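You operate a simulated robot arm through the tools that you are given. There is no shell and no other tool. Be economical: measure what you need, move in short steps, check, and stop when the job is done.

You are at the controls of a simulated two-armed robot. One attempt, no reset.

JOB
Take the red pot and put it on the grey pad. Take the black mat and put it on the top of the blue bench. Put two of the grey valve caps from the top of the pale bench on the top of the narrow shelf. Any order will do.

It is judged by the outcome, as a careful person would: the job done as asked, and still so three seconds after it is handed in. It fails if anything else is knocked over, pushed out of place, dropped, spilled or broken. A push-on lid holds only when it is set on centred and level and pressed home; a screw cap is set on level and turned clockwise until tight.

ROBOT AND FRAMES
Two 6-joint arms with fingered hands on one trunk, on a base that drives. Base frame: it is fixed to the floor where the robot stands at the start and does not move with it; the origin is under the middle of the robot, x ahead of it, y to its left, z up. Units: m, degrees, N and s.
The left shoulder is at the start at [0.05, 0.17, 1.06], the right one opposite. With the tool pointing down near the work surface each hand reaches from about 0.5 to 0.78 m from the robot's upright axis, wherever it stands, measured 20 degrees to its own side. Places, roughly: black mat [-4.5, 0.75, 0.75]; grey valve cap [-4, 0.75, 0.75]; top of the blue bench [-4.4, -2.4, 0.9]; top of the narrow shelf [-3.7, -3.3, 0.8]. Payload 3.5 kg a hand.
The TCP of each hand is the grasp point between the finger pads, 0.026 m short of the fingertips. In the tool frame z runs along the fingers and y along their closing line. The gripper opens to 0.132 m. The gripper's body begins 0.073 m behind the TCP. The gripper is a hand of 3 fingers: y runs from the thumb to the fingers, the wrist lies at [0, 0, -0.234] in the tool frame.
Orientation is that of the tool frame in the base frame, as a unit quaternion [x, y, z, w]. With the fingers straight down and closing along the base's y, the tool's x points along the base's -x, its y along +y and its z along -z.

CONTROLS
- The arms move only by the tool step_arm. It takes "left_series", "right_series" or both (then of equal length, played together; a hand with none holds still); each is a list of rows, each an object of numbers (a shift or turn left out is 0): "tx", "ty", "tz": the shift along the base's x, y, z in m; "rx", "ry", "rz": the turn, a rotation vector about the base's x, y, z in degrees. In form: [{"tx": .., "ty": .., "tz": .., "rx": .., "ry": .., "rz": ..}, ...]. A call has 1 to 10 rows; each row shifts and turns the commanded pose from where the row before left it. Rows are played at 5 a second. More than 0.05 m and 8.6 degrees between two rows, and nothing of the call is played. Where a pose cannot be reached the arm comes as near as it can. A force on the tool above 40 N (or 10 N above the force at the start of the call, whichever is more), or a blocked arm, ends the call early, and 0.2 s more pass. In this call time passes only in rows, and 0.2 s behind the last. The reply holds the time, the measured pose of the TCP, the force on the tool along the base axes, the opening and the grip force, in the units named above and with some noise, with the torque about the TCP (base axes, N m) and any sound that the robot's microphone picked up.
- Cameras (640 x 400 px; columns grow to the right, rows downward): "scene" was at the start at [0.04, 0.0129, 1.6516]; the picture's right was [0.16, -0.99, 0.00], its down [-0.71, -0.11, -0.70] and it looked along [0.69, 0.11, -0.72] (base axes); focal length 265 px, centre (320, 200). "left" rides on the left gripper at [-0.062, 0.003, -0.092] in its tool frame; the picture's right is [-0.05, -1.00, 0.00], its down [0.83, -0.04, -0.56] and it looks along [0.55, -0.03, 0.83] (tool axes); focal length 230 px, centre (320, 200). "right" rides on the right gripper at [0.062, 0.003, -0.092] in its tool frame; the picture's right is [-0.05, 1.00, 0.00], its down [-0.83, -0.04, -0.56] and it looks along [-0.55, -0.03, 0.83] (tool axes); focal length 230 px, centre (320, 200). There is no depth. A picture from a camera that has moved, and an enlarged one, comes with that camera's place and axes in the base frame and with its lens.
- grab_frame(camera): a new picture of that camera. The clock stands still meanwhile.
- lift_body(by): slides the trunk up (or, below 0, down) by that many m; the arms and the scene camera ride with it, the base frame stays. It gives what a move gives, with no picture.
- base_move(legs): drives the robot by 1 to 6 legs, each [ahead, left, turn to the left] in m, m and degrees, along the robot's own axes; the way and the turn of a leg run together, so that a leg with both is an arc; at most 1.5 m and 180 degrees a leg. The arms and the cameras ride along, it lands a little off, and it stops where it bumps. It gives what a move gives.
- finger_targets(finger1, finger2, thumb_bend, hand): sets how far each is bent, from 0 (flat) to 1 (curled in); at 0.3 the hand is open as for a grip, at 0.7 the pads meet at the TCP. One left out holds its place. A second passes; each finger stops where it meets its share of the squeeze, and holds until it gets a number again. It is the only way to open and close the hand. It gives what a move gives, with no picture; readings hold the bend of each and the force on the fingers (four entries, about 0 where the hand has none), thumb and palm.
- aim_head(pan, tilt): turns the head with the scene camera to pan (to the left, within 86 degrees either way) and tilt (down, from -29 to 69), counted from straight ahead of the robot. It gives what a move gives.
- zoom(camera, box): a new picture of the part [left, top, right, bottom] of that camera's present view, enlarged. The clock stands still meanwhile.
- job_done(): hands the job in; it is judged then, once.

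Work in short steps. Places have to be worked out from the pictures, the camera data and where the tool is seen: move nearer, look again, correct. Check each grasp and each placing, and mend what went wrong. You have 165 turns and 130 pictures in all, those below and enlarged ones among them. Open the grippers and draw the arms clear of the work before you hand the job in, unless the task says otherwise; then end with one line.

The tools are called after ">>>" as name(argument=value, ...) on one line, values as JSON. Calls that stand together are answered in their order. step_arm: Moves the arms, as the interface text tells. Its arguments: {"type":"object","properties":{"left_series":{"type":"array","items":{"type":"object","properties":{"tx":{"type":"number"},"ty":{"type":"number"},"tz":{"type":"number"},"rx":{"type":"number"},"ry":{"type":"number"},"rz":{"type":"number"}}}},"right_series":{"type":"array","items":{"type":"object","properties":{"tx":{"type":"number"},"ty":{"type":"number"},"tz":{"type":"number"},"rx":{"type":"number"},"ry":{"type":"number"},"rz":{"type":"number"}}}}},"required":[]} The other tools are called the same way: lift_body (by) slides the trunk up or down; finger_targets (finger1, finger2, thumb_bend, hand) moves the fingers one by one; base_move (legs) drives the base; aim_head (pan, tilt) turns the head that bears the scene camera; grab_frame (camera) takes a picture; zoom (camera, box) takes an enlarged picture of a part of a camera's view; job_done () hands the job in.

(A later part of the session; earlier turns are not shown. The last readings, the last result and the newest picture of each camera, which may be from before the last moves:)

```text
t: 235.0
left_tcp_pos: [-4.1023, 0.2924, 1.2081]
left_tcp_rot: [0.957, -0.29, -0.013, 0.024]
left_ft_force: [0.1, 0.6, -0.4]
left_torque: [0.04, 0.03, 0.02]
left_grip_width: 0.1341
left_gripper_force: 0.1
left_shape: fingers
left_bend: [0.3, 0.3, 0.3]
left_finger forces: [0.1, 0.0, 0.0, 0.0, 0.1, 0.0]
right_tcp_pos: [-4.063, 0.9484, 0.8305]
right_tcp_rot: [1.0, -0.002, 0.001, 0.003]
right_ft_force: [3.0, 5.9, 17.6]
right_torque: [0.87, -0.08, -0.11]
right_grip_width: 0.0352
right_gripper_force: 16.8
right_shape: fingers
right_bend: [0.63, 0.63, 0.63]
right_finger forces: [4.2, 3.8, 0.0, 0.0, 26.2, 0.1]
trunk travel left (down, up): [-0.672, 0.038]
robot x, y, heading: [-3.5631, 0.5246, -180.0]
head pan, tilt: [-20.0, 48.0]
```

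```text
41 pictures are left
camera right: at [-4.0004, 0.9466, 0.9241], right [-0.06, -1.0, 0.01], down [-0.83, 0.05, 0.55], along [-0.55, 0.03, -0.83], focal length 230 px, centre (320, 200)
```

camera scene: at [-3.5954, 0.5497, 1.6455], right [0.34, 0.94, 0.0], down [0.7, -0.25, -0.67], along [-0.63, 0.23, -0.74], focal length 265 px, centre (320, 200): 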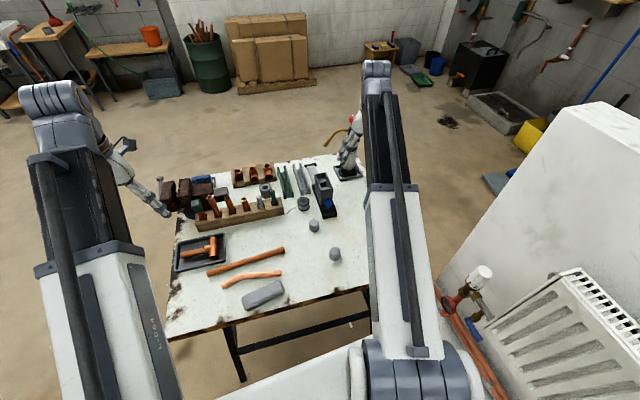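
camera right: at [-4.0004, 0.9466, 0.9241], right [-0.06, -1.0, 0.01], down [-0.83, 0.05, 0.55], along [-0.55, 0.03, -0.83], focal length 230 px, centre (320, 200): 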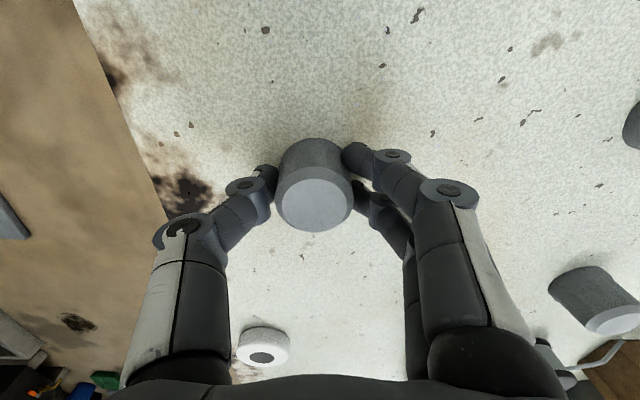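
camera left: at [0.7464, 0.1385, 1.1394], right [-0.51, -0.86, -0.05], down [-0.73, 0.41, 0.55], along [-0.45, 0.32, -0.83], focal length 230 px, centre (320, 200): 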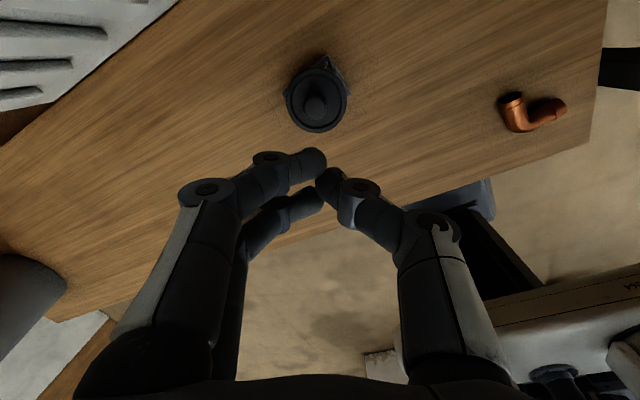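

Cap A is gripped. Lift and check.

>>> step_arm(right_series=[{"tz": 0.005}, {"tz": 0.01}, {"tz": 0.03}, {"tz": 0.045}, {"tz": 0.045}, {"tz": 0.045}, {"tz": 0.045}, {"tz": 0.045}, {}])

>>> grab_frame(camera="right")

```text
t: 237.0
left_tcp_pos: [-4.1041, 0.2928, 1.2073]
left_tcp_rot: [0.957, -0.29, -0.013, 0.024]
left_ft_force: [-0.2, 0.1, 0.0]
left_torque: [0.04, 0.02, -0.02]
left_grip_width: 0.134
left_gripper_force: 0.1
left_shape: fingers
left_bend: [0.3, 0.3, 0.3]
left_finger forces: [0.0, 0.1, 0.0, 0.0, 0.1, 0.0]
right_tcp_pos: [-4.0649, 0.9496, 1.1003]
right_tcp_rot: [1.0, -0.001, 0.001, 0.003]
right_ft_force: [0.4, 0.3, 0.1]
right_torque: [0.01, 0.03, 0.01]
right_grip_width: 0.0346
right_gripper_force: 11.1
right_shape: fingers
right_bend: [0.62, 0.63, 0.63]
right_finger forces: [6.1, 5.4, 0.0, 0.0, 11.1, 0.0]
trunk travel left (down, up): [-0.672, 0.038]
robot x, y, heading: [-3.5627, 0.5247, -179.9]
head pan, tilt: [-20.0, 48.0]
```

```text
40 pictures are left
camera right: at [-4.0044, 0.9444, 1.1932], right [-0.06, -1.0, 0.01], down [-0.83, 0.05, 0.55], along [-0.55, 0.03, -0.83], focal length 230 px, centre (320, 200)
```

right: 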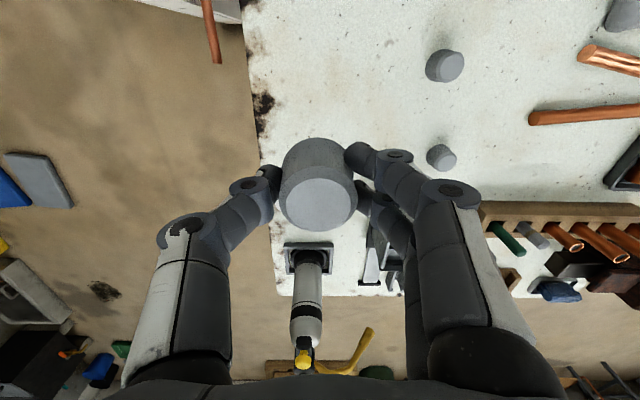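

Cap A is securely held. Move the right hand aside (up, west) and bring the left hand over cap B (≈(-4.035,0.775)).

>>> step_arm(right_series=[{"tx": -0.03, "ty": 0.01, "tz": 0.03}, {"tx": -0.03, "ty": 0.01, "tz": 0.03}, {"tx": -0.04, "ty": 0.01, "tz": 0.01}, {}, {}, {}, {}, {}, {}, {}], left_series=[{}, {"ty": 0.045}, {"ty": 0.048}, {"ty": 0.048}, {"ty": 0.048}, {"ty": 0.048}, {"ty": 0.048}, {"ty": 0.045, "tx": 0.02}, {"ty": 0.045, "tx": 0.02}, {"ty": 0.03, "tx": 0.02}])

>>> grab_frame(camera="left")

>>> grab_frame(camera="scene")

```text
t: 239.2
left_tcp_pos: [-4.0463, 0.6994, 1.2095]
left_tcp_rot: [0.956, -0.291, -0.013, 0.025]
left_ft_force: [-1.1, -1.0, -0.5]
left_torque: [0.0, 0.01, 0.0]
left_grip_width: 0.1341
left_gripper_force: 0.0
left_shape: fingers
left_bend: [0.3, 0.3, 0.3]
left_finger forces: [0.1, 0.1, 0.1, 0.0, 0.1, 0.1]
right_tcp_pos: [-4.1668, 0.9793, 1.1686]
right_tcp_rot: [1.0, -0.002, 0.001, 0.003]
right_ft_force: [0.0, 0.3, 0.7]
right_torque: [0.0, -0.03, -0.01]
right_grip_width: 0.0347
right_gripper_force: 11.5
right_shape: fingers
right_bend: [0.62, 0.63, 0.63]
right_finger forces: [5.9, 5.5, 0.1, 0.0, 11.1, 0.0]
trunk travel left (down, up): [-0.672, 0.038]
robot x, y, heading: [-3.5601, 0.5213, -179.9]
head pan, tilt: [-20.0, 48.0]
```

```text
39 pictures are left
camera left: at [-4.0946, 0.7334, 1.3014], right [0.51, 0.86, -0.05], down [0.74, -0.4, 0.54], along [0.44, -0.32, -0.84], focal length 230 px, centre (320, 200)
```

left: 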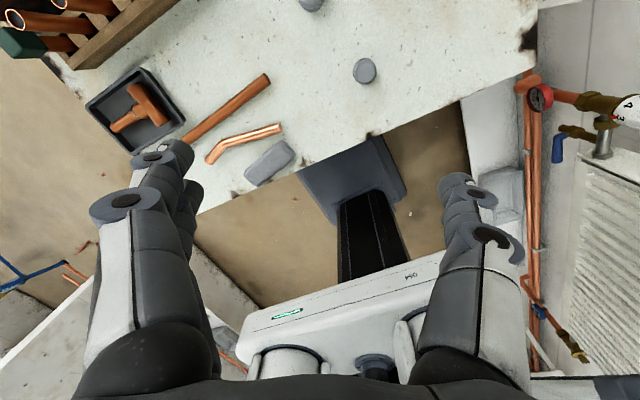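

```text
38 pictures are left
camera scene: at [-3.5952, 0.5501, 1.6455], right [0.34, 0.94, 0.0], down [0.7, -0.25, -0.67], along [-0.63, 0.23, -0.74], focal length 265 px, centre (320, 200)
```

scene: 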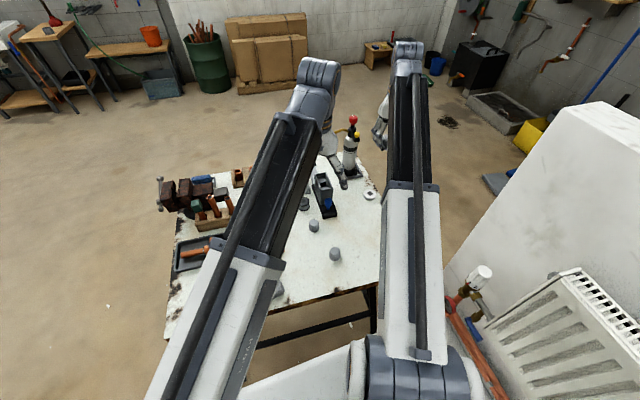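

B at ≈(-4.043,0.766). Move the left hand over it and lower to z≈0.95.

>>> step_arm(left_series=[{"ty": 0.035, "tx": 0.003}, {"ty": 0.032}, {"tz": -0.045}, {"tz": -0.045}, {"tz": -0.045}, {"tz": -0.045}, {"tz": -0.045}, {"tz": -0.03}, {}])

>>> grab_frame(camera="left")

```text
t: 241.2
left_tcp_pos: [-4.0418, 0.7624, 0.9527]
left_tcp_rot: [0.957, -0.29, -0.013, 0.024]
left_ft_force: [0.0, 0.0, 0.0]
left_torque: [-0.02, 0.01, 0.0]
left_grip_width: 0.134
left_gripper_force: 0.0
left_shape: fingers
left_bend: [0.3, 0.3, 0.3]
left_finger forces: [0.0, 0.0, 0.1, 0.0, 0.0, 0.0]
right_tcp_pos: [-4.1674, 0.9783, 1.1705]
right_tcp_rot: [1.0, -0.003, 0.0, 0.003]
right_ft_force: [-0.5, -0.5, -0.2]
right_torque: [0.0, 0.0, -0.02]
right_grip_width: 0.0347
right_gripper_force: 11.6
right_shape: fingers
right_bend: [0.62, 0.63, 0.63]
right_finger forces: [6.1, 5.5, 0.1, 0.0, 11.0, 0.0]
trunk travel left (down, up): [-0.672, 0.038]
robot x, y, heading: [-3.5633, 0.5237, -179.7]
head pan, tilt: [-20.0, 48.0]
```

```text
37 pictures are left
camera left: at [-4.0909, 0.7958, 1.0448], right [0.51, 0.86, -0.05], down [0.74, -0.4, 0.54], along [0.44, -0.32, -0.84], focal length 230 px, centre (320, 200)
```

left: 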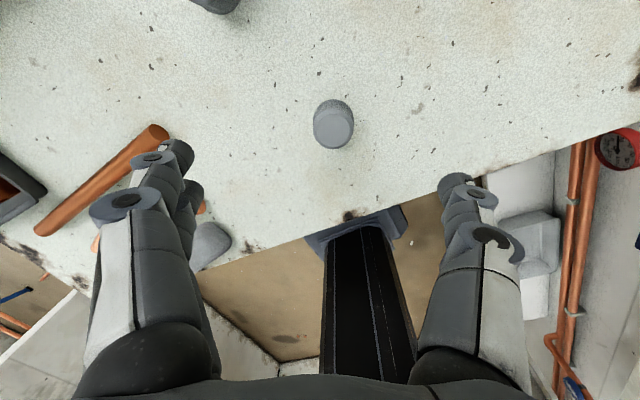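

B is directly under the TCP, finger paths clear. Descend to z≈0.836 and close.

>>> step_arm(left_series=[{"tz": -0.04}, {"tz": -0.04}, {"tz": -0.025}, {"tz": -0.011, "ty": 0.002}, {}])

>>> finger_targets(hand="left", finger1=0.52, finger2=0.52, thumb_bend=0.52)

>>> finger_targets(hand="left", finger1=0.68, finger2=0.68, thumb_bend=0.68)

>>> step_arm(left_series=[{"tz": 0.005}, {"tz": 0.01}, {"tz": 0.03}, {"tz": 0.045}, {"tz": 0.045}, {"tz": 0.045}, {"tz": 0.045}, {"tz": 0.045}, {}])

>>> grab_frame(camera="left")

```text
t: 242.4
left_tcp_pos: [-4.0386, 0.7665, 0.8366]
left_tcp_rot: [0.957, -0.29, -0.013, 0.025]
left_ft_force: [1.4, 0.2, 0.2]
left_torque: [-0.01, 0.02, -0.02]
left_grip_width: 0.134
left_gripper_force: 0.1
left_shape: fingers
left_bend: [0.3, 0.3, 0.3]
left_finger forces: [0.0, 0.0, 0.0, 0.0, 0.0, 0.1]
right_tcp_pos: [-4.165, 0.9802, 1.1696]
right_tcp_rot: [1.0, -0.002, 0.0, 0.003]
right_ft_force: [0.5, 0.8, -0.7]
right_torque: [-0.01, 0.0, 0.01]
right_grip_width: 0.0346
right_gripper_force: 10.4
right_shape: fingers
right_bend: [0.62, 0.63, 0.63]
right_finger forces: [6.0, 5.4, 0.0, 0.0, 11.0, 0.0]
trunk travel left (down, up): [-0.672, 0.038]
robot x, y, heading: [-3.5591, 0.5228, -180.0]
head pan, tilt: [-20.0, 48.0]
```

```text
t: 243.4
left_tcp_pos: [-4.0392, 0.766, 0.8379]
left_tcp_rot: [0.957, -0.29, -0.013, 0.025]
left_ft_force: [0.1, -0.8, 0.6]
left_torque: [0.01, 0.01, -0.01]
left_grip_width: 0.0616
left_gripper_force: 0.1
left_shape: fingers
left_bend: [0.52, 0.52, 0.52]
left_finger forces: [0.1, 0.0, 0.0, 0.0, 0.0, 0.1]
right_tcp_pos: [-4.1652, 0.9793, 1.1706]
right_tcp_rot: [1.0, -0.003, 0.001, 0.002]
right_ft_force: [0.1, -0.1, -0.7]
right_torque: [0.0, 0.0, -0.03]
right_grip_width: 0.0347
right_gripper_force: 10.9
right_shape: fingers
right_bend: [0.62, 0.63, 0.63]
right_finger forces: [5.9, 5.5, 0.0, 0.0, 11.1, 0.0]
trunk travel left (down, up): [-0.672, 0.038]
robot x, y, heading: [-3.5621, 0.5229, -180.1]
head pan, tilt: [-20.0, 48.0]
```

```text
t: 244.4
left_tcp_pos: [-4.0388, 0.765, 0.8358]
left_tcp_rot: [0.956, -0.291, -0.013, 0.024]
left_ft_force: [-0.6, 0.8, 0.2]
left_torque: [-0.06, 0.01, 0.01]
left_grip_width: 0.0339
left_gripper_force: 10.9
left_shape: fingers
left_bend: [0.61, 0.61, 0.63]
left_finger forces: [4.7, 6.2, 0.1, 0.1, 11.0, 0.0]
right_tcp_pos: [-4.1658, 0.9786, 1.17]
right_tcp_rot: [1.0, -0.003, 0.001, 0.002]
right_ft_force: [1.0, 0.2, 0.2]
right_torque: [-0.01, 0.01, -0.02]
right_grip_width: 0.0349
right_gripper_force: 11.6
right_shape: fingers
right_bend: [0.62, 0.63, 0.63]
right_finger forces: [6.0, 5.5, 0.0, 0.0, 11.2, 0.0]
trunk travel left (down, up): [-0.672, 0.038]
robot x, y, heading: [-3.5647, 0.5228, -180.1]
head pan, tilt: [-20.0, 48.0]
```

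```text
t: 246.4
left_tcp_pos: [-4.0383, 0.7646, 1.1074]
left_tcp_rot: [0.956, -0.291, -0.013, 0.024]
left_ft_force: [-0.4, -0.1, -1.1]
left_torque: [0.04, 0.0, -0.03]
left_grip_width: 0.0338
left_gripper_force: 10.8
left_shape: fingers
left_bend: [0.62, 0.61, 0.63]
left_finger forces: [5.0, 6.2, 0.0, 0.0, 10.9, 0.0]
right_tcp_pos: [-4.1668, 0.9794, 1.1691]
right_tcp_rot: [1.0, -0.003, 0.001, 0.003]
right_ft_force: [-0.2, 0.3, 1.0]
right_torque: [-0.02, 0.01, -0.01]
right_grip_width: 0.035
right_gripper_force: 11.2
right_shape: fingers
right_bend: [0.62, 0.63, 0.63]
right_finger forces: [5.9, 5.4, 0.1, 0.0, 11.1, 0.0]
trunk travel left (down, up): [-0.672, 0.038]
robot x, y, heading: [-3.5621, 0.5246, -180.0]
head pan, tilt: [-20.0, 48.0]
```

```text
36 pictures are left
camera left: at [-4.0879, 0.7979, 1.1995], right [0.51, 0.86, -0.05], down [0.74, -0.4, 0.54], along [0.44, -0.32, -0.84], focal length 230 px, centre (320, 200)
```

left: 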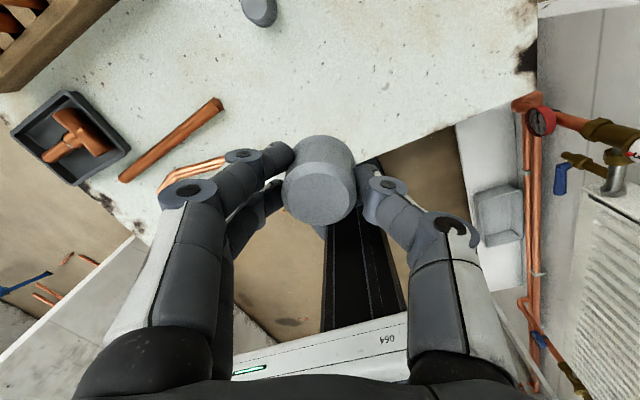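

Both caps held (~11 N each). Return the arms to a compact carrying position, then strafe out of the booth.

>>> step_arm(left_series=[{"ty": -0.045, "tz": 0.02}, {"ty": -0.045, "tz": 0.02}, {"ty": -0.045, "tz": 0.02}, {"ty": -0.045, "tz": 0.02}, {"ty": -0.048}, {"ty": -0.048}, {"ty": -0.048}, {"ty": -0.048}, {"ty": -0.04}, {}], right_series=[{}, {}, {}, {"ty": -0.045}, {"ty": -0.045}, {"ty": -0.045}, {"ty": -0.045}, {"ty": -0.045}, {"tx": 0.02}, {}])

>>> base_move(legs=[[0, 0.45, 0], [0, 0.42, 0]])

```text
t: 248.6
left_tcp_pos: [-4.0436, 0.3539, 1.1752]
left_tcp_rot: [0.957, -0.29, -0.016, 0.026]
left_ft_force: [0.1, 0.6, 0.3]
left_torque: [0.02, 0.0, 0.01]
left_grip_width: 0.034
left_gripper_force: 11.4
left_shape: fingers
left_bend: [0.62, 0.61, 0.63]
left_finger forces: [5.2, 6.2, 0.0, 0.0, 10.7, 0.0]
left hand out of reach, approached as far as the arm can: row 6
right_tcp_pos: [-4.1423, 0.7542, 1.1702]
right_tcp_rot: [1.0, -0.002, 0.001, 0.002]
right_ft_force: [-0.6, 0.3, -0.3]
right_torque: [-0.02, -0.01, 0.0]
right_grip_width: 0.0349
right_gripper_force: 11.4
right_shape: fingers
right_bend: [0.62, 0.62, 0.63]
right_finger forces: [6.1, 5.6, 0.0, 0.0, 11.0, 0.0]
trunk travel left (down, up): [-0.672, 0.038]
robot x, y, heading: [-3.5613, 0.5226, -179.8]
head pan, tilt: [-20.0, 48.0]
```

```text
t: 253.5
left_tcp_pos: [-4.0403, -0.53, 1.1751]
left_tcp_rot: [0.957, -0.289, -0.015, 0.023]
left_ft_force: [0.9, -0.5, 0.7]
left_torque: [-0.04, -0.03, 0.03]
left_grip_width: 0.0336
left_gripper_force: 11.6
left_shape: fingers
left_bend: [0.62, 0.61, 0.63]
left_finger forces: [5.2, 6.3, 0.0, 0.1, 10.6, 0.0]
right_tcp_pos: [-4.1395, -0.1307, 1.1718]
right_tcp_rot: [1.0, 0.0, 0.001, 0.003]
right_ft_force: [-0.4, 0.0, -0.1]
right_torque: [0.01, 0.01, -0.03]
right_grip_width: 0.0347
right_gripper_force: 11.3
right_shape: fingers
right_bend: [0.62, 0.62, 0.63]
right_finger forces: [6.1, 5.7, 0.0, 0.1, 11.1, 0.1]
trunk travel left (down, up): [-0.672, 0.038]
robot x, y, heading: [-3.5577, -0.3587, -180.0]
head pan, tilt: [-20.0, 48.0]
```

Drive west out, then south.

>>> base_move(legs=[[1.0, 0, 0], [1.0, 0, 0], [0, 0, 90], [1.5, 0, 0]])

>>> aim_head(pan=20, tilt=25)

>>> grab_frame(camera="scene")

```text
t: 274.3
left_tcp_pos: [-5.3993, -2.3662, 1.1757]
left_tcp_rot: [0.884, 0.467, 0.007, 0.029]
left_ft_force: [0.2, 0.6, -0.7]
left_torque: [0.0, 0.03, -0.01]
left_grip_width: 0.0336
left_gripper_force: 10.7
left_shape: fingers
left_bend: [0.62, 0.61, 0.63]
left_finger forces: [5.4, 6.2, 0.0, 0.1, 10.6, 0.1]
right_tcp_pos: [-5.7996, -2.4593, 1.1701]
right_tcp_rot: [0.712, 0.702, 0.002, 0.001]
right_ft_force: [0.0, 0.8, -0.3]
right_torque: [-0.02, -0.01, 0.0]
right_grip_width: 0.0345
right_gripper_force: 11.5
right_shape: fingers
right_bend: [0.62, 0.62, 0.63]
right_finger forces: [5.7, 5.7, 0.0, 0.1, 10.8, 0.1]
trunk travel left (down, up): [-0.672, 0.038]
robot x, y, heading: [-5.564, -1.8813, -90.5]
head pan, tilt: [-20.0, 48.0]
```

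```text
t: 275.4
left_tcp_pos: [-5.399, -2.3652, 1.1746]
left_tcp_rot: [0.884, 0.467, 0.007, 0.029]
left_ft_force: [-0.2, -0.1, -0.6]
left_torque: [0.01, 0.04, 0.03]
left_grip_width: 0.0332
left_gripper_force: 11.3
left_shape: fingers
left_bend: [0.62, 0.61, 0.63]
left_finger forces: [5.4, 6.2, 0.1, 0.1, 10.5, 0.0]
right_tcp_pos: [-5.8003, -2.4599, 1.1723]
right_tcp_rot: [0.711, 0.703, 0.002, 0.002]
right_ft_force: [0.6, -0.5, -0.4]
right_torque: [0.02, -0.03, -0.03]
right_grip_width: 0.0345
right_gripper_force: 11.1
right_shape: fingers
right_bend: [0.62, 0.62, 0.63]
right_finger forces: [5.7, 5.7, 0.1, 0.1, 10.8, 0.0]
trunk travel left (down, up): [-0.672, 0.038]
robot x, y, heading: [-5.5608, -1.8785, -90.4]
head pan, tilt: [20.0, 25.0]
```

```text
35 pictures are left
camera scene: at [-5.5327, -1.9282, 1.6802], right [-0.94, -0.33, 0.0], down [-0.14, 0.4, -0.91], along [0.3, -0.85, -0.42], focal length 265 px, centre (320, 200)
```

scene: 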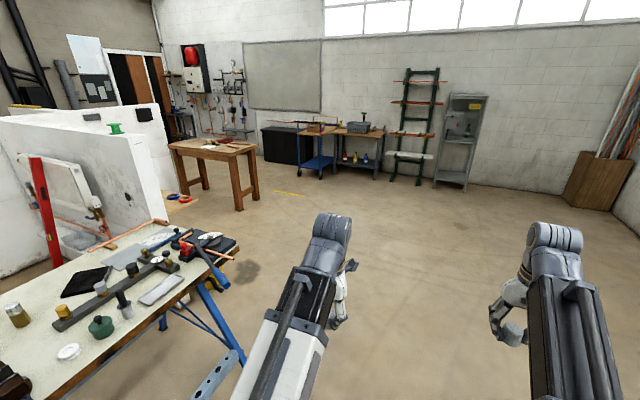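

Clear to the south. Continue to y≈-3.75, turn east and look at the shelf.

>>> base_move(legs=[[1.0, 0, 0], [0.85, 0, 0], [0, 0, 90]])

>>> aim_head(pan=5, tilt=25)

>>> grab_frame(camera="scene")

```text
t: 288.6
left_tcp_pos: [-5.1323, -3.6029, 1.1749]
left_tcp_rot: [0.306, 0.952, 0.024, 0.016]
left_ft_force: [0.4, -0.8, -0.7]
left_torque: [-0.01, 0.02, -0.02]
left_grip_width: 0.0331
left_gripper_force: 11.3
left_shape: fingers
left_bend: [0.62, 0.61, 0.63]
left_finger forces: [5.4, 6.3, 0.0, 0.0, 10.2, 0.0]
right_tcp_pos: [-5.0483, -4.0065, 1.1712]
right_tcp_rot: [0.019, 1.0, 0.003, -0.002]
right_ft_force: [0.0, 0.7, 0.5]
right_torque: [-0.01, 0.01, -0.05]
right_grip_width: 0.0343
right_gripper_force: 11.0
right_shape: fingers
right_bend: [0.62, 0.62, 0.63]
right_finger forces: [5.4, 5.8, 0.0, 0.0, 10.6, 0.0]
trunk travel left (down, up): [-0.672, 0.038]
robot x, y, heading: [-5.6179, -3.7542, -2.2]
head pan, tilt: [20.0, 25.0]
```

```text
t: 289.4
left_tcp_pos: [-5.1332, -3.6031, 1.1746]
left_tcp_rot: [0.306, 0.951, 0.025, 0.016]
left_ft_force: [-0.2, 0.6, -0.7]
left_torque: [0.03, 0.0, 0.01]
left_grip_width: 0.0336
left_gripper_force: 10.8
left_shape: fingers
left_bend: [0.62, 0.61, 0.63]
left_finger forces: [5.3, 6.2, 0.0, 0.0, 10.3, 0.0]
right_tcp_pos: [-5.0492, -4.0055, 1.1712]
right_tcp_rot: [0.019, 1.0, 0.003, -0.002]
right_ft_force: [-0.3, 0.0, -0.6]
right_torque: [-0.01, -0.02, 0.0]
right_grip_width: 0.0343
right_gripper_force: 10.6
right_shape: fingers
right_bend: [0.62, 0.62, 0.63]
right_finger forces: [5.4, 5.8, 0.1, 0.0, 10.6, 0.1]
trunk travel left (down, up): [-0.672, 0.038]
robot x, y, heading: [-5.6185, -3.7561, -2.1]
head pan, tilt: [5.0, 25.0]
```

```text
34 pictures are left
camera scene: at [-5.5689, -3.7488, 1.6802], right [0.06, -1.0, 0.0], down [-0.42, -0.02, -0.91], along [0.9, 0.05, -0.42], focal length 265 px, centre (320, 200)
```

scene: 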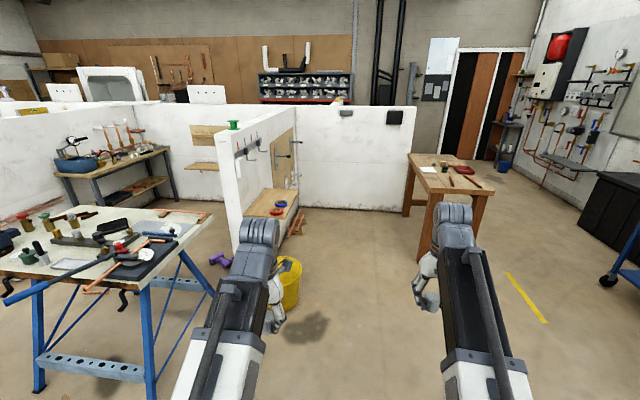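

Zoom on the narrow wooden shelf.

>>> zoom(camera="scene", box=[220, 160, 340, 260])

```text
4.00 times, centred on (280, 210) of scene
camera zoom: at [-5.5689, -3.7488, 1.6802], right [0.06, -1.0, 0.0], down [-0.42, -0.02, -0.91], along [0.9, 0.05, -0.42], focal length 1059 px, centre (480, 160)
```

zoom: 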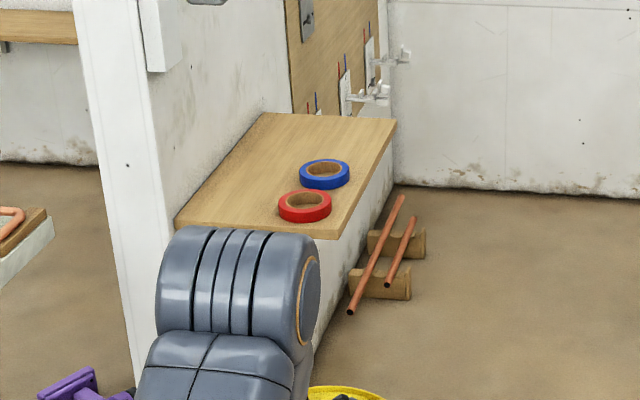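

Shelf top spans x −4.0…−3.5, y −3.13…−3.43; tapes occupy the west part, so x −3.70…−3.5 is free. I'll stand south of it at ≈(-3.68,-4.03) facing north.

>>> base_move(legs=[[1.0, -0.2, 2.1], [0.94, -0.03, 0], [0, 0, 90]])

>>> aim_head(pan=0, tilt=50)

>>> grab_frame(camera="scene")

```text
t: 303.0
left_tcp_pos: [-3.8272, -3.5085, 1.1747]
left_tcp_rot: [-0.459, 0.888, 0.029, -0.006]
left_ft_force: [-0.7, -0.1, -0.5]
left_torque: [-0.01, 0.0, 0.03]
left_grip_width: 0.033
left_gripper_force: 11.4
left_shape: fingers
left_bend: [0.62, 0.61, 0.63]
left_finger forces: [5.6, 6.3, 0.0, 0.1, 10.1, 0.0]
right_tcp_pos: [-3.4249, -3.422, 1.1703]
right_tcp_rot: [-0.695, 0.719, 0.001, -0.002]
right_ft_force: [-0.8, -0.4, -0.1]
right_torque: [0.01, -0.01, 0.01]
right_grip_width: 0.0341
right_gripper_force: 10.5
right_shape: fingers
right_bend: [0.62, 0.62, 0.63]
right_finger forces: [5.1, 6.0, 0.0, 0.0, 10.4, 0.0]
trunk travel left (down, up): [-0.672, 0.038]
robot x, y, heading: [-3.6725, -3.9951, 88.7]
head pan, tilt: [5.0, 25.0]
```

```text
t: 303.9
left_tcp_pos: [-3.8268, -3.5083, 1.1746]
left_tcp_rot: [-0.459, 0.888, 0.03, -0.006]
left_ft_force: [1.1, 0.3, -1.1]
left_torque: [0.03, -0.02, 0.01]
left_grip_width: 0.033
left_gripper_force: 11.0
left_shape: fingers
left_bend: [0.62, 0.61, 0.63]
left_finger forces: [5.6, 6.2, 0.0, 0.0, 10.1, 0.0]
right_tcp_pos: [-3.4247, -3.4213, 1.172]
right_tcp_rot: [-0.695, 0.719, 0.001, -0.002]
right_ft_force: [0.1, 0.2, -0.4]
right_torque: [0.0, 0.01, 0.0]
right_grip_width: 0.0342
right_gripper_force: 10.4
right_shape: fingers
right_bend: [0.62, 0.62, 0.63]
right_finger forces: [5.1, 6.0, 0.0, 0.0, 10.2, 0.0]
trunk travel left (down, up): [-0.672, 0.038]
robot x, y, heading: [-3.672, -3.9957, 88.4]
head pan, tilt: [0.0, 50.0]
```

```text
32 pictures are left
camera scene: at [-3.6705, -3.958, 1.6428], right [1.0, -0.03, 0.0], down [-0.02, -0.77, -0.64], along [0.02, 0.64, -0.77], focal length 265 px, centre (320, 200)
```

scene: 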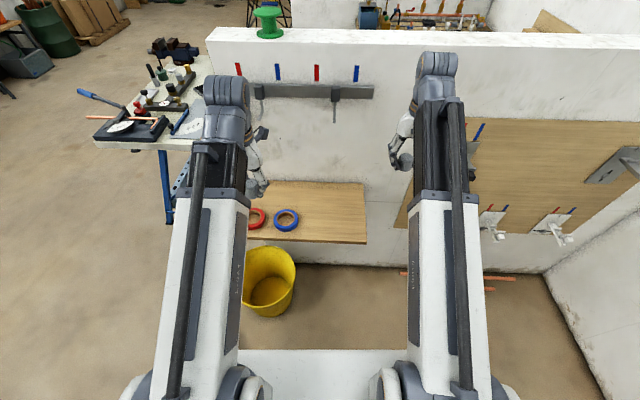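

Shelf free part x −3.72…−3.48. Move the right hand (cap A) over (-3.545,-3.31) and lower partway.

>>> step_arm(right_series=[{"tx": -0.035, "ty": 0.03}, {"tx": -0.035, "ty": 0.03}, {"tx": -0.03, "ty": 0.03}, {"tx": -0.02, "ty": 0.02}, {"tz": -0.045}, {"tz": -0.045}, {"tz": -0.045}, {"tz": -0.045}, {}])

>>> grab_frame(camera="right")

>>> grab_frame(camera="scene")

```text
t: 305.9
left_tcp_pos: [-3.828, -3.5077, 1.1764]
left_tcp_rot: [-0.459, 0.888, 0.029, -0.006]
left_ft_force: [-1.0, -0.2, -0.1]
left_torque: [-0.02, 0.04, 0.02]
left_grip_width: 0.033
left_gripper_force: 11.4
left_shape: fingers
left_bend: [0.62, 0.61, 0.63]
left_finger forces: [5.5, 6.2, 0.0, 0.0, 10.2, 0.1]
right_tcp_pos: [-3.5416, -3.3116, 0.9868]
right_tcp_rot: [-0.695, 0.719, 0.001, -0.003]
right_ft_force: [-0.8, -0.1, 0.0]
right_torque: [0.0, 0.02, -0.01]
right_grip_width: 0.0338
right_gripper_force: 10.6
right_shape: fingers
right_bend: [0.62, 0.62, 0.63]
right_finger forces: [5.1, 5.8, 0.0, 0.0, 10.2, 0.0]
trunk travel left (down, up): [-0.672, 0.038]
robot x, y, heading: [-3.671, -3.9918, 88.7]
head pan, tilt: [0.0, 50.0]
```

```text
31 pictures are left
camera right: at [-3.5469, -3.3739, 1.0801], right [-1.0, 0.09, 0.01], down [0.07, 0.83, 0.55], along [0.04, 0.55, -0.83], focal length 230 px, centre (320, 200)
```

right: 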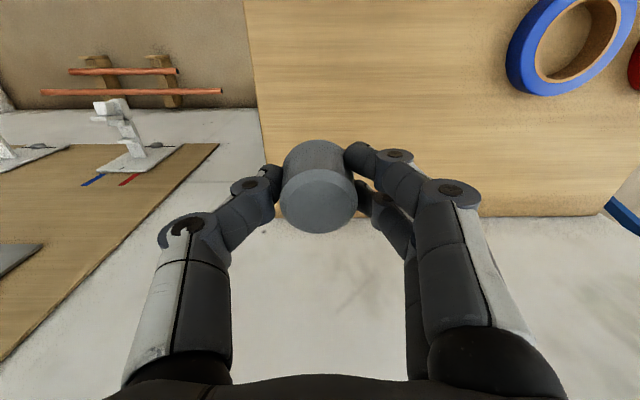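

```text
30 pictures are left
camera scene: at [-3.6706, -3.9581, 1.6427], right [1.0, -0.03, 0.0], down [-0.02, -0.77, -0.64], along [0.02, 0.64, -0.77], focal length 265 px, centre (320, 200)
```

scene: 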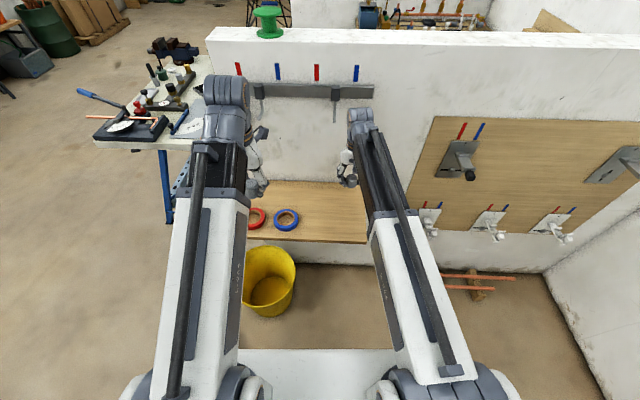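

Position good (6.8 cm from shelf's east edge, clear of tape). Lower toward the shelf.

>>> step_arm(right_series=[{"tz": -0.04}, {"tz": -0.04}, {"tz": -0.025}, {"tz": -0.012}, {}])

>>> grab_frame(camera="right")

```text
t: 307.1
left_tcp_pos: [-3.8274, -3.508, 1.1754]
left_tcp_rot: [-0.459, 0.888, 0.028, -0.007]
left_ft_force: [0.0, -0.6, -0.8]
left_torque: [0.0, -0.01, -0.04]
left_grip_width: 0.033
left_gripper_force: 11.2
left_shape: fingers
left_bend: [0.62, 0.61, 0.63]
left_finger forces: [5.6, 6.2, 0.0, 0.0, 10.2, 0.0]
right_tcp_pos: [-3.5449, -3.3091, 0.8732]
right_tcp_rot: [-0.696, 0.719, 0.001, -0.003]
right_ft_force: [-0.4, -0.7, 0.0]
right_torque: [0.03, -0.02, 0.04]
right_grip_width: 0.034
right_gripper_force: 10.6
right_shape: fingers
right_bend: [0.62, 0.62, 0.63]
right_finger forces: [5.2, 5.8, 0.1, 0.0, 10.2, 0.1]
trunk travel left (down, up): [-0.672, 0.038]
robot x, y, heading: [-3.6705, -3.9918, 88.3]
head pan, tilt: [0.0, 50.0]
```

```text
29 pictures are left
camera right: at [-3.5488, -3.3705, 0.9656], right [-1.0, 0.09, 0.01], down [0.07, 0.83, 0.55], along [0.04, 0.55, -0.83], focal length 230 px, centre (320, 200)
```

right: 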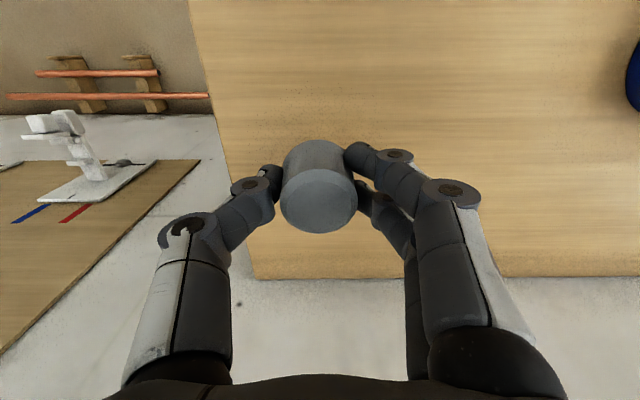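

Continue lowering in fine steps.

>>> step_arm(right_series=[{"tz": -0.008}, {"tz": -0.008}, {"tz": -0.006}, {"tz": -0.005}, {"tz": -0.004}, {}])

```text
t: 308.5
left_tcp_pos: [-3.8277, -3.5083, 1.1749]
left_tcp_rot: [-0.458, 0.888, 0.029, -0.006]
left_ft_force: [-0.3, 0.0, -0.1]
left_torque: [0.0, 0.03, 0.01]
left_grip_width: 0.0328
left_gripper_force: 11.1
left_shape: fingers
left_bend: [0.62, 0.61, 0.63]
left_finger forces: [5.6, 6.1, 0.0, 0.0, 10.1, 0.0]
right_tcp_pos: [-3.5461, -3.3091, 0.8422]
right_tcp_rot: [-0.695, 0.719, 0.002, -0.003]
right_ft_force: [-0.3, -0.5, -0.1]
right_torque: [0.02, 0.02, 0.03]
right_grip_width: 0.034
right_gripper_force: 11.0
right_shape: fingers
right_bend: [0.62, 0.62, 0.63]
right_finger forces: [5.3, 5.7, 0.1, 0.0, 10.2, 0.0]
trunk travel left (down, up): [-0.672, 0.038]
robot x, y, heading: [-3.6729, -3.9948, 88.5]
head pan, tilt: [0.0, 50.0]
```

No contact yet; continue in 4 mm steps.

>>> step_arm(right_series=[{"tz": -0.004}, {"tz": -0.004}, {"tz": -0.004}, {"tz": -0.003}, {}])

>>> grab_frame(camera="right")

```text
t: 309.7
left_tcp_pos: [-3.8277, -3.5089, 1.1769]
left_tcp_rot: [-0.459, 0.888, 0.03, -0.006]
left_ft_force: [0.5, 0.4, 0.8]
left_torque: [-0.02, 0.02, -0.02]
left_grip_width: 0.0329
left_gripper_force: 11.0
left_shape: fingers
left_bend: [0.62, 0.61, 0.63]
left_finger forces: [5.6, 6.2, 0.0, 0.0, 10.1, 0.0]
right_tcp_pos: [-3.5428, -3.3126, 0.8301]
right_tcp_rot: [-0.696, 0.718, 0.003, -0.001]
right_ft_force: [2.1, 0.0, 28.9]
right_torque: [-0.1, -0.7, -0.03]
right_grip_width: 0.0342
right_gripper_force: 26.3
right_shape: fingers
right_bend: [0.63, 0.62, 0.65]
right_finger forces: [9.3, 7.9, 0.1, 0.1, 35.2, 0.0]
trunk travel left (down, up): [-0.672, 0.038]
robot x, y, heading: [-3.6679, -3.9972, 88.5]
head pan, tilt: [0.0, 50.0]
```

```text
28 pictures are left
camera right: at [-3.5479, -3.3734, 0.9234], right [-1.0, 0.09, 0.01], down [0.07, 0.83, 0.56], along [0.04, 0.56, -0.83], focal length 230 px, centre (320, 200)
```

right: 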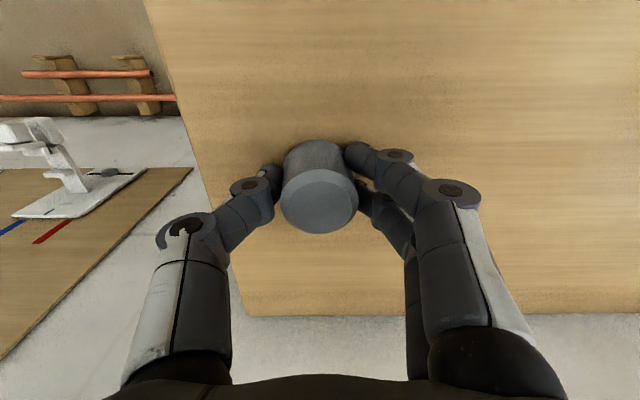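

Contact at z 0.830. Ease 2 mm, then open the fingers partly and rise.

>>> step_arm(right_series=[{"tz": 0.002}, {}])

>>> finger_targets(hand="right", finger1=0.52, finger2=0.52, thumb_bend=0.52)

>>> grab_frame(camera="right")

```text
t: 310.3
left_tcp_pos: [-3.8267, -3.5101, 1.1765]
left_tcp_rot: [-0.458, 0.888, 0.029, -0.006]
left_ft_force: [0.6, -0.6, -0.3]
left_torque: [0.0, 0.0, -0.02]
left_grip_width: 0.0327
left_gripper_force: 10.7
left_shape: fingers
left_bend: [0.62, 0.61, 0.63]
left_finger forces: [5.6, 6.1, 0.0, 0.0, 10.1, 0.0]
right_tcp_pos: [-3.5438, -3.3106, 0.8309]
right_tcp_rot: [-0.695, 0.719, 0.003, -0.001]
right_ft_force: [5.2, 8.5, 25.3]
right_torque: [0.21, -0.76, 0.2]
right_grip_width: 0.0339
right_gripper_force: 23.5
right_shape: fingers
right_bend: [0.63, 0.63, 0.65]
right_finger forces: [7.5, 6.9, 0.0, 0.1, 33.7, 0.0]
trunk travel left (down, up): [-0.672, 0.038]
robot x, y, heading: [-3.6724, -3.994, 88.5]
head pan, tilt: [0.0, 50.0]
```

```text
t: 311.3
left_tcp_pos: [-3.8288, -3.5089, 1.1766]
left_tcp_rot: [-0.458, 0.888, 0.029, -0.006]
left_ft_force: [0.0, 0.5, 0.2]
left_torque: [-0.01, 0.01, 0.0]
left_grip_width: 0.0331
left_gripper_force: 11.3
left_shape: fingers
left_bend: [0.62, 0.61, 0.63]
left_finger forces: [5.6, 6.1, 0.1, 0.1, 10.2, 0.1]
right_tcp_pos: [-3.5452, -3.3113, 0.8315]
right_tcp_rot: [-0.695, 0.719, 0.003, -0.001]
right_ft_force: [-1.0, 4.9, 33.5]
right_torque: [0.12, -0.12, 0.31]
right_grip_width: 0.0479
right_gripper_force: 16.9
right_shape: fingers
right_bend: [0.55, 0.55, 0.56]
right_finger forces: [7.1, 6.1, 0.0, 0.0, 20.1, 0.0]
trunk travel left (down, up): [-0.672, 0.038]
robot x, y, heading: [-3.6709, -3.9976, 88.2]
head pan, tilt: [0.0, 50.0]
```

```text
27 pictures are left
camera right: at [-3.549, -3.374, 0.925], right [-1.0, 0.08, 0.01], down [0.07, 0.83, 0.56], along [0.04, 0.56, -0.83], focal length 230 px, centre (320, 200)
```

right: 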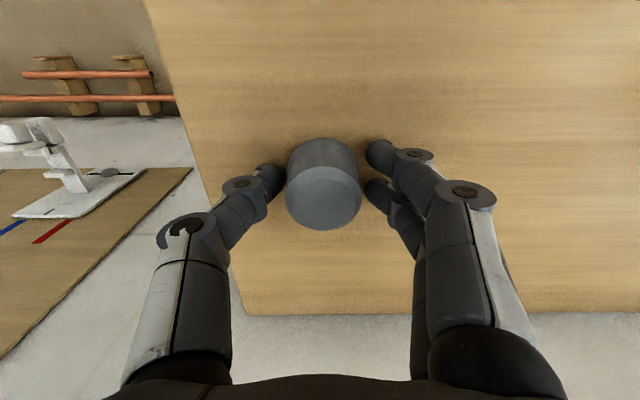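

Fingers pressing the shelf but off the cap; raise and withdraw upward.

>>> step_arm(right_series=[{"tz": 0.006}, {"tz": 0.004}, {}])

>>> finger_targets(hand="right", finger1=0.48, finger2=0.48, thumb_bend=0.48)

>>> step_arm(right_series=[{"tz": 0.015}, {"tz": 0.03}, {"tz": 0.045}, {"tz": 0.045}, {"tz": 0.045}, {"tz": 0.045}, {"tz": 0.045}, {}])

>>> grab_frame(camera="right")

```text
t: 312.1
left_tcp_pos: [-3.8265, -3.5078, 1.175]
left_tcp_rot: [-0.459, 0.888, 0.03, -0.006]
left_ft_force: [0.1, 0.3, 0.3]
left_torque: [0.03, 0.01, -0.01]
left_grip_width: 0.0329
left_gripper_force: 10.5
left_shape: fingers
left_bend: [0.62, 0.61, 0.63]
left_finger forces: [5.7, 6.2, 0.1, 0.1, 10.1, 0.0]
right_tcp_pos: [-3.5439, -3.3123, 0.8374]
right_tcp_rot: [-0.695, 0.719, 0.0, -0.003]
right_ft_force: [-0.4, -0.4, -0.1]
right_torque: [0.01, -0.03, 0.0]
right_grip_width: 0.0605
right_gripper_force: 0.0
right_shape: fingers
right_bend: [0.52, 0.52, 0.52]
right_finger forces: [0.0, 0.1, 0.0, 0.0, 0.0, 0.1]
trunk travel left (down, up): [-0.672, 0.038]
robot x, y, heading: [-3.672, -3.9946, 88.3]
head pan, tilt: [0.0, 50.0]
```

```text
t: 313.1
left_tcp_pos: [-3.827, -3.5074, 1.1751]
left_tcp_rot: [-0.459, 0.888, 0.029, -0.007]
left_ft_force: [0.2, 0.0, -0.5]
left_torque: [-0.03, 0.0, 0.03]
left_grip_width: 0.0329
left_gripper_force: 11.0
left_shape: fingers
left_bend: [0.62, 0.61, 0.63]
left_finger forces: [5.6, 6.2, 0.0, 0.0, 10.0, 0.0]
right_tcp_pos: [-3.5442, -3.3129, 0.8397]
right_tcp_rot: [-0.695, 0.719, 0.001, -0.003]
right_ft_force: [0.9, -0.3, -0.2]
right_torque: [0.01, 0.03, 0.01]
right_grip_width: 0.0739
right_gripper_force: 0.1
right_shape: fingers
right_bend: [0.48, 0.48, 0.48]
right_finger forces: [0.0, 0.0, 0.1, 0.1, 0.1, 0.1]
trunk travel left (down, up): [-0.672, 0.038]
robot x, y, heading: [-3.672, -3.993, 88.5]
head pan, tilt: [0.0, 50.0]
```

```text
t: 314.9
left_tcp_pos: [-3.8265, -3.507, 1.176]
left_tcp_rot: [-0.459, 0.888, 0.029, -0.005]
left_ft_force: [-0.2, -0.1, -0.3]
left_torque: [0.0, 0.02, -0.04]
left_grip_width: 0.0327
left_gripper_force: 11.1
left_shape: fingers
left_bend: [0.62, 0.61, 0.63]
left_finger forces: [5.5, 6.2, 0.1, 0.0, 10.1, 0.0]
right_tcp_pos: [-3.5445, -3.3152, 1.1107]
right_tcp_rot: [-0.695, 0.719, 0.002, -0.003]
right_ft_force: [-0.5, 0.0, 0.2]
right_torque: [-0.02, -0.04, 0.03]
right_grip_width: 0.0739
right_gripper_force: 0.0
right_shape: fingers
right_bend: [0.48, 0.48, 0.48]
right_finger forces: [0.0, 0.1, 0.0, 0.0, 0.0, 0.0]
trunk travel left (down, up): [-0.672, 0.038]
robot x, y, heading: [-3.6736, -3.997, 88.5]
head pan, tilt: [0.0, 50.0]
```

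```text
26 pictures are left
camera right: at [-3.5486, -3.3771, 1.2037], right [-1.0, 0.09, 0.01], down [0.07, 0.83, 0.55], along [0.04, 0.55, -0.83], focal length 230 px, centre (320, 200)
```

right: 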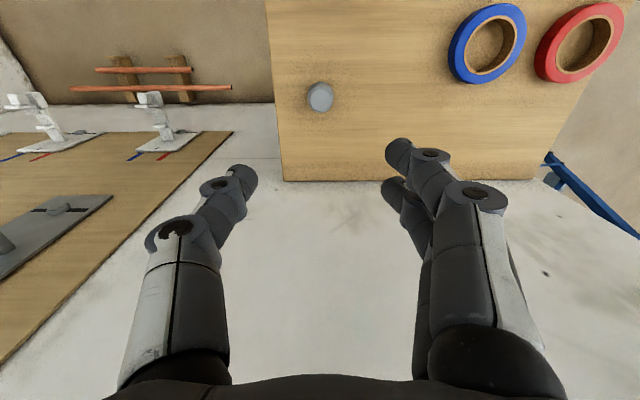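

Cap A stands on the shelf. Move the right hand away and bring the left hand (cap B) over (-3.655,-3.31).

>>> step_arm(right_series=[{"tx": 0.035, "ty": -0.03}, {"tx": 0.035, "ty": -0.03}, {"tx": 0.035, "ty": -0.03}, {"tx": 0.035, "ty": -0.02}, {}, {}, {}, {}, {}, {}], left_series=[{}, {}, {"tx": 0.025, "ty": 0.03}, {"tx": 0.025, "ty": 0.03}, {"tx": 0.03, "ty": 0.035}, {"tx": 0.03, "ty": 0.035}, {"tx": 0.03, "ty": 0.035}, {"tx": 0.032, "ty": 0.032}, {"tz": -0.04}, {"tz": -0.04}])

>>> grab_frame(camera="left")

>>> grab_frame(camera="scene")

```text
t: 317.1
left_tcp_pos: [-3.6545, -3.3127, 1.0932]
left_tcp_rot: [-0.458, 0.888, 0.029, -0.006]
left_ft_force: [-0.8, 0.4, -0.9]
left_torque: [0.0, 0.01, 0.01]
left_grip_width: 0.0325
left_gripper_force: 11.0
left_shape: fingers
left_bend: [0.62, 0.61, 0.63]
left_finger forces: [5.7, 6.3, 0.1, 0.1, 10.0, 0.0]
right_tcp_pos: [-3.4046, -3.4228, 1.1077]
right_tcp_rot: [-0.695, 0.719, 0.001, -0.002]
right_ft_force: [-0.5, -0.1, 0.2]
right_torque: [-0.02, -0.01, -0.01]
right_grip_width: 0.0741
right_gripper_force: 0.1
right_shape: fingers
right_bend: [0.48, 0.48, 0.48]
right_finger forces: [0.0, 0.0, 0.0, 0.0, 0.0, 0.0]
trunk travel left (down, up): [-0.672, 0.038]
robot x, y, heading: [-3.671, -3.995, 88.3]
head pan, tilt: [0.0, 50.0]
```

```text
25 pictures are left
camera left: at [-3.6194, -3.266, 1.1853], right [0.84, -0.53, -0.06], down [-0.43, -0.73, 0.54], along [-0.33, -0.43, -0.84], focal length 230 px, centre (320, 200)
```

left: 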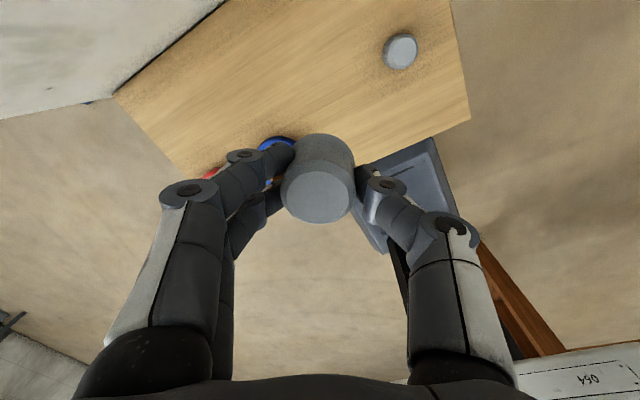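

```text
24 pictures are left
camera scene: at [-3.6705, -3.9578, 1.6428], right [1.0, -0.03, 0.0], down [-0.02, -0.77, -0.64], along [0.02, 0.64, -0.77], focal length 265 px, centre (320, 200)
```

scene: 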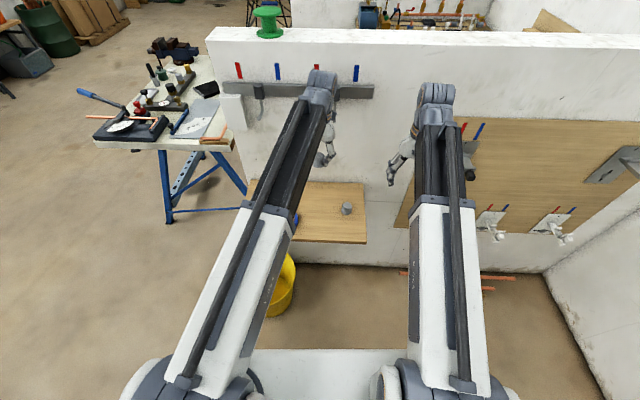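

Position over the shelf is good. Descend to just above, then check.

>>> step_arm(left_series=[{"tz": -0.045}, {"tz": -0.045}, {"tz": -0.045}, {"tz": -0.045}, {"tz": -0.03}, {}])

>>> grab_frame(camera="left")

```text
t: 318.5
left_tcp_pos: [-3.6554, -3.3098, 0.8831]
left_tcp_rot: [-0.458, 0.888, 0.028, -0.007]
left_ft_force: [-0.3, -0.6, -0.5]
left_torque: [0.02, 0.03, -0.03]
left_grip_width: 0.0325
left_gripper_force: 11.2
left_shape: fingers
left_bend: [0.62, 0.61, 0.63]
left_finger forces: [5.8, 6.4, 0.0, 0.0, 10.0, 0.0]
right_tcp_pos: [-3.4055, -3.4232, 1.1089]
right_tcp_rot: [-0.695, 0.719, 0.001, -0.002]
right_ft_force: [-0.2, 1.4, 0.5]
right_torque: [-0.02, 0.01, -0.03]
right_grip_width: 0.0739
right_gripper_force: 0.0
right_shape: fingers
right_bend: [0.48, 0.48, 0.48]
right_finger forces: [0.0, 0.2, 0.0, 0.0, 0.0, 0.0]
trunk travel left (down, up): [-0.672, 0.038]
robot x, y, heading: [-3.6757, -3.9964, 88.5]
head pan, tilt: [0.0, 50.0]
```

```text
23 pictures are left
camera left: at [-3.6194, -3.2643, 0.9755], right [0.84, -0.53, -0.06], down [-0.43, -0.73, 0.54], along [-0.33, -0.43, -0.84], focal length 230 px, centre (320, 200)
```

left: 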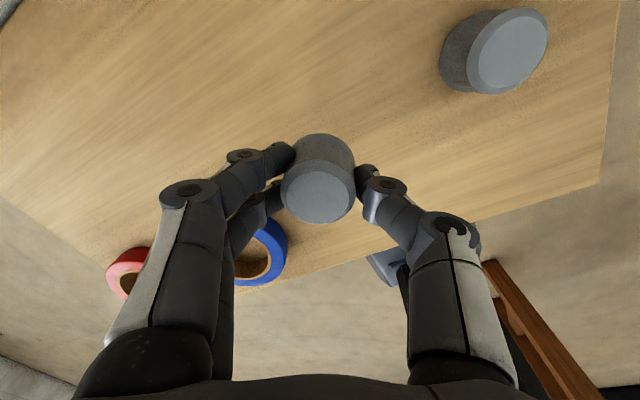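

Clear of tape and cap A. Lower to contact.

>>> step_arm(left_series=[{"tz": -0.015}, {"tz": -0.012}, {"tz": -0.008}, {"tz": -0.004}, {"tz": -0.003}, {}])

```text
t: 319.9
left_tcp_pos: [-3.6555, -3.3108, 0.8413]
left_tcp_rot: [-0.459, 0.888, 0.03, -0.007]
left_ft_force: [-0.5, -0.2, 0.5]
left_torque: [0.0, 0.01, -0.03]
left_grip_width: 0.033
left_gripper_force: 11.2
left_shape: fingers
left_bend: [0.62, 0.61, 0.63]
left_finger forces: [5.8, 6.4, 0.0, 0.1, 10.1, 0.0]
right_tcp_pos: [-3.4049, -3.4228, 1.108]
right_tcp_rot: [-0.695, 0.719, 0.0, -0.003]
right_ft_force: [0.4, 0.5, 0.1]
right_torque: [0.02, 0.01, 0.0]
right_grip_width: 0.0743
right_gripper_force: 0.1
right_shape: fingers
right_bend: [0.48, 0.48, 0.48]
right_finger forces: [0.1, 0.0, 0.0, 0.1, 0.0, 0.1]
trunk travel left (down, up): [-0.672, 0.038]
robot x, y, heading: [-3.6741, -3.9957, 88.2]
head pan, tilt: [0.0, 50.0]
```

>>> step_arm(left_series=[{"tz": -0.003}, {"tz": -0.002}, {}])

```text
t: 320.7
left_tcp_pos: [-3.656, -3.311, 0.838]
left_tcp_rot: [-0.458, 0.888, 0.029, -0.007]
left_ft_force: [-0.6, 1.3, 0.9]
left_torque: [0.03, 0.02, 0.01]
left_grip_width: 0.0329
left_gripper_force: 10.6
left_shape: fingers
left_bend: [0.62, 0.61, 0.63]
left_finger forces: [5.8, 6.3, 0.0, 0.0, 10.0, 0.0]
right_tcp_pos: [-3.4052, -3.4224, 1.1085]
right_tcp_rot: [-0.695, 0.719, 0.001, -0.002]
right_ft_force: [-0.3, 0.2, 0.2]
right_torque: [-0.01, 0.02, 0.01]
right_grip_width: 0.0741
right_gripper_force: 0.1
right_shape: fingers
right_bend: [0.48, 0.48, 0.48]
right_finger forces: [0.0, 0.0, 0.1, 0.0, 0.0, 0.0]
trunk travel left (down, up): [-0.672, 0.038]
robot x, y, heading: [-3.6707, -3.995, 88.4]
head pan, tilt: [0.0, 50.0]
```

No force yet at z 0.838; lower 2 mm at a time more.

>>> step_arm(left_series=[{"tz": -0.002}, {"tz": -0.002}, {}])

```text
t: 321.5
left_tcp_pos: [-3.6555, -3.3101, 0.8348]
left_tcp_rot: [-0.458, 0.888, 0.03, -0.005]
left_ft_force: [-0.5, 2.0, 8.4]
left_torque: [-0.02, 0.04, -0.01]
left_grip_width: 0.0323
left_gripper_force: 13.2
left_shape: fingers
left_bend: [0.62, 0.61, 0.64]
left_finger forces: [7.6, 8.1, 0.0, 0.1, 11.6, 0.0]
right_tcp_pos: [-3.4052, -3.4229, 1.1086]
right_tcp_rot: [-0.695, 0.719, 0.001, -0.003]
right_ft_force: [0.3, 0.7, 0.1]
right_torque: [-0.01, 0.0, 0.02]
right_grip_width: 0.074
right_gripper_force: 0.0
right_shape: fingers
right_bend: [0.48, 0.48, 0.48]
right_finger forces: [0.0, 0.0, 0.0, 0.0, 0.0, 0.1]
trunk travel left (down, up): [-0.672, 0.038]
robot x, y, heading: [-3.6702, -3.9963, 88.4]
head pan, tilt: [0.0, 50.0]
```

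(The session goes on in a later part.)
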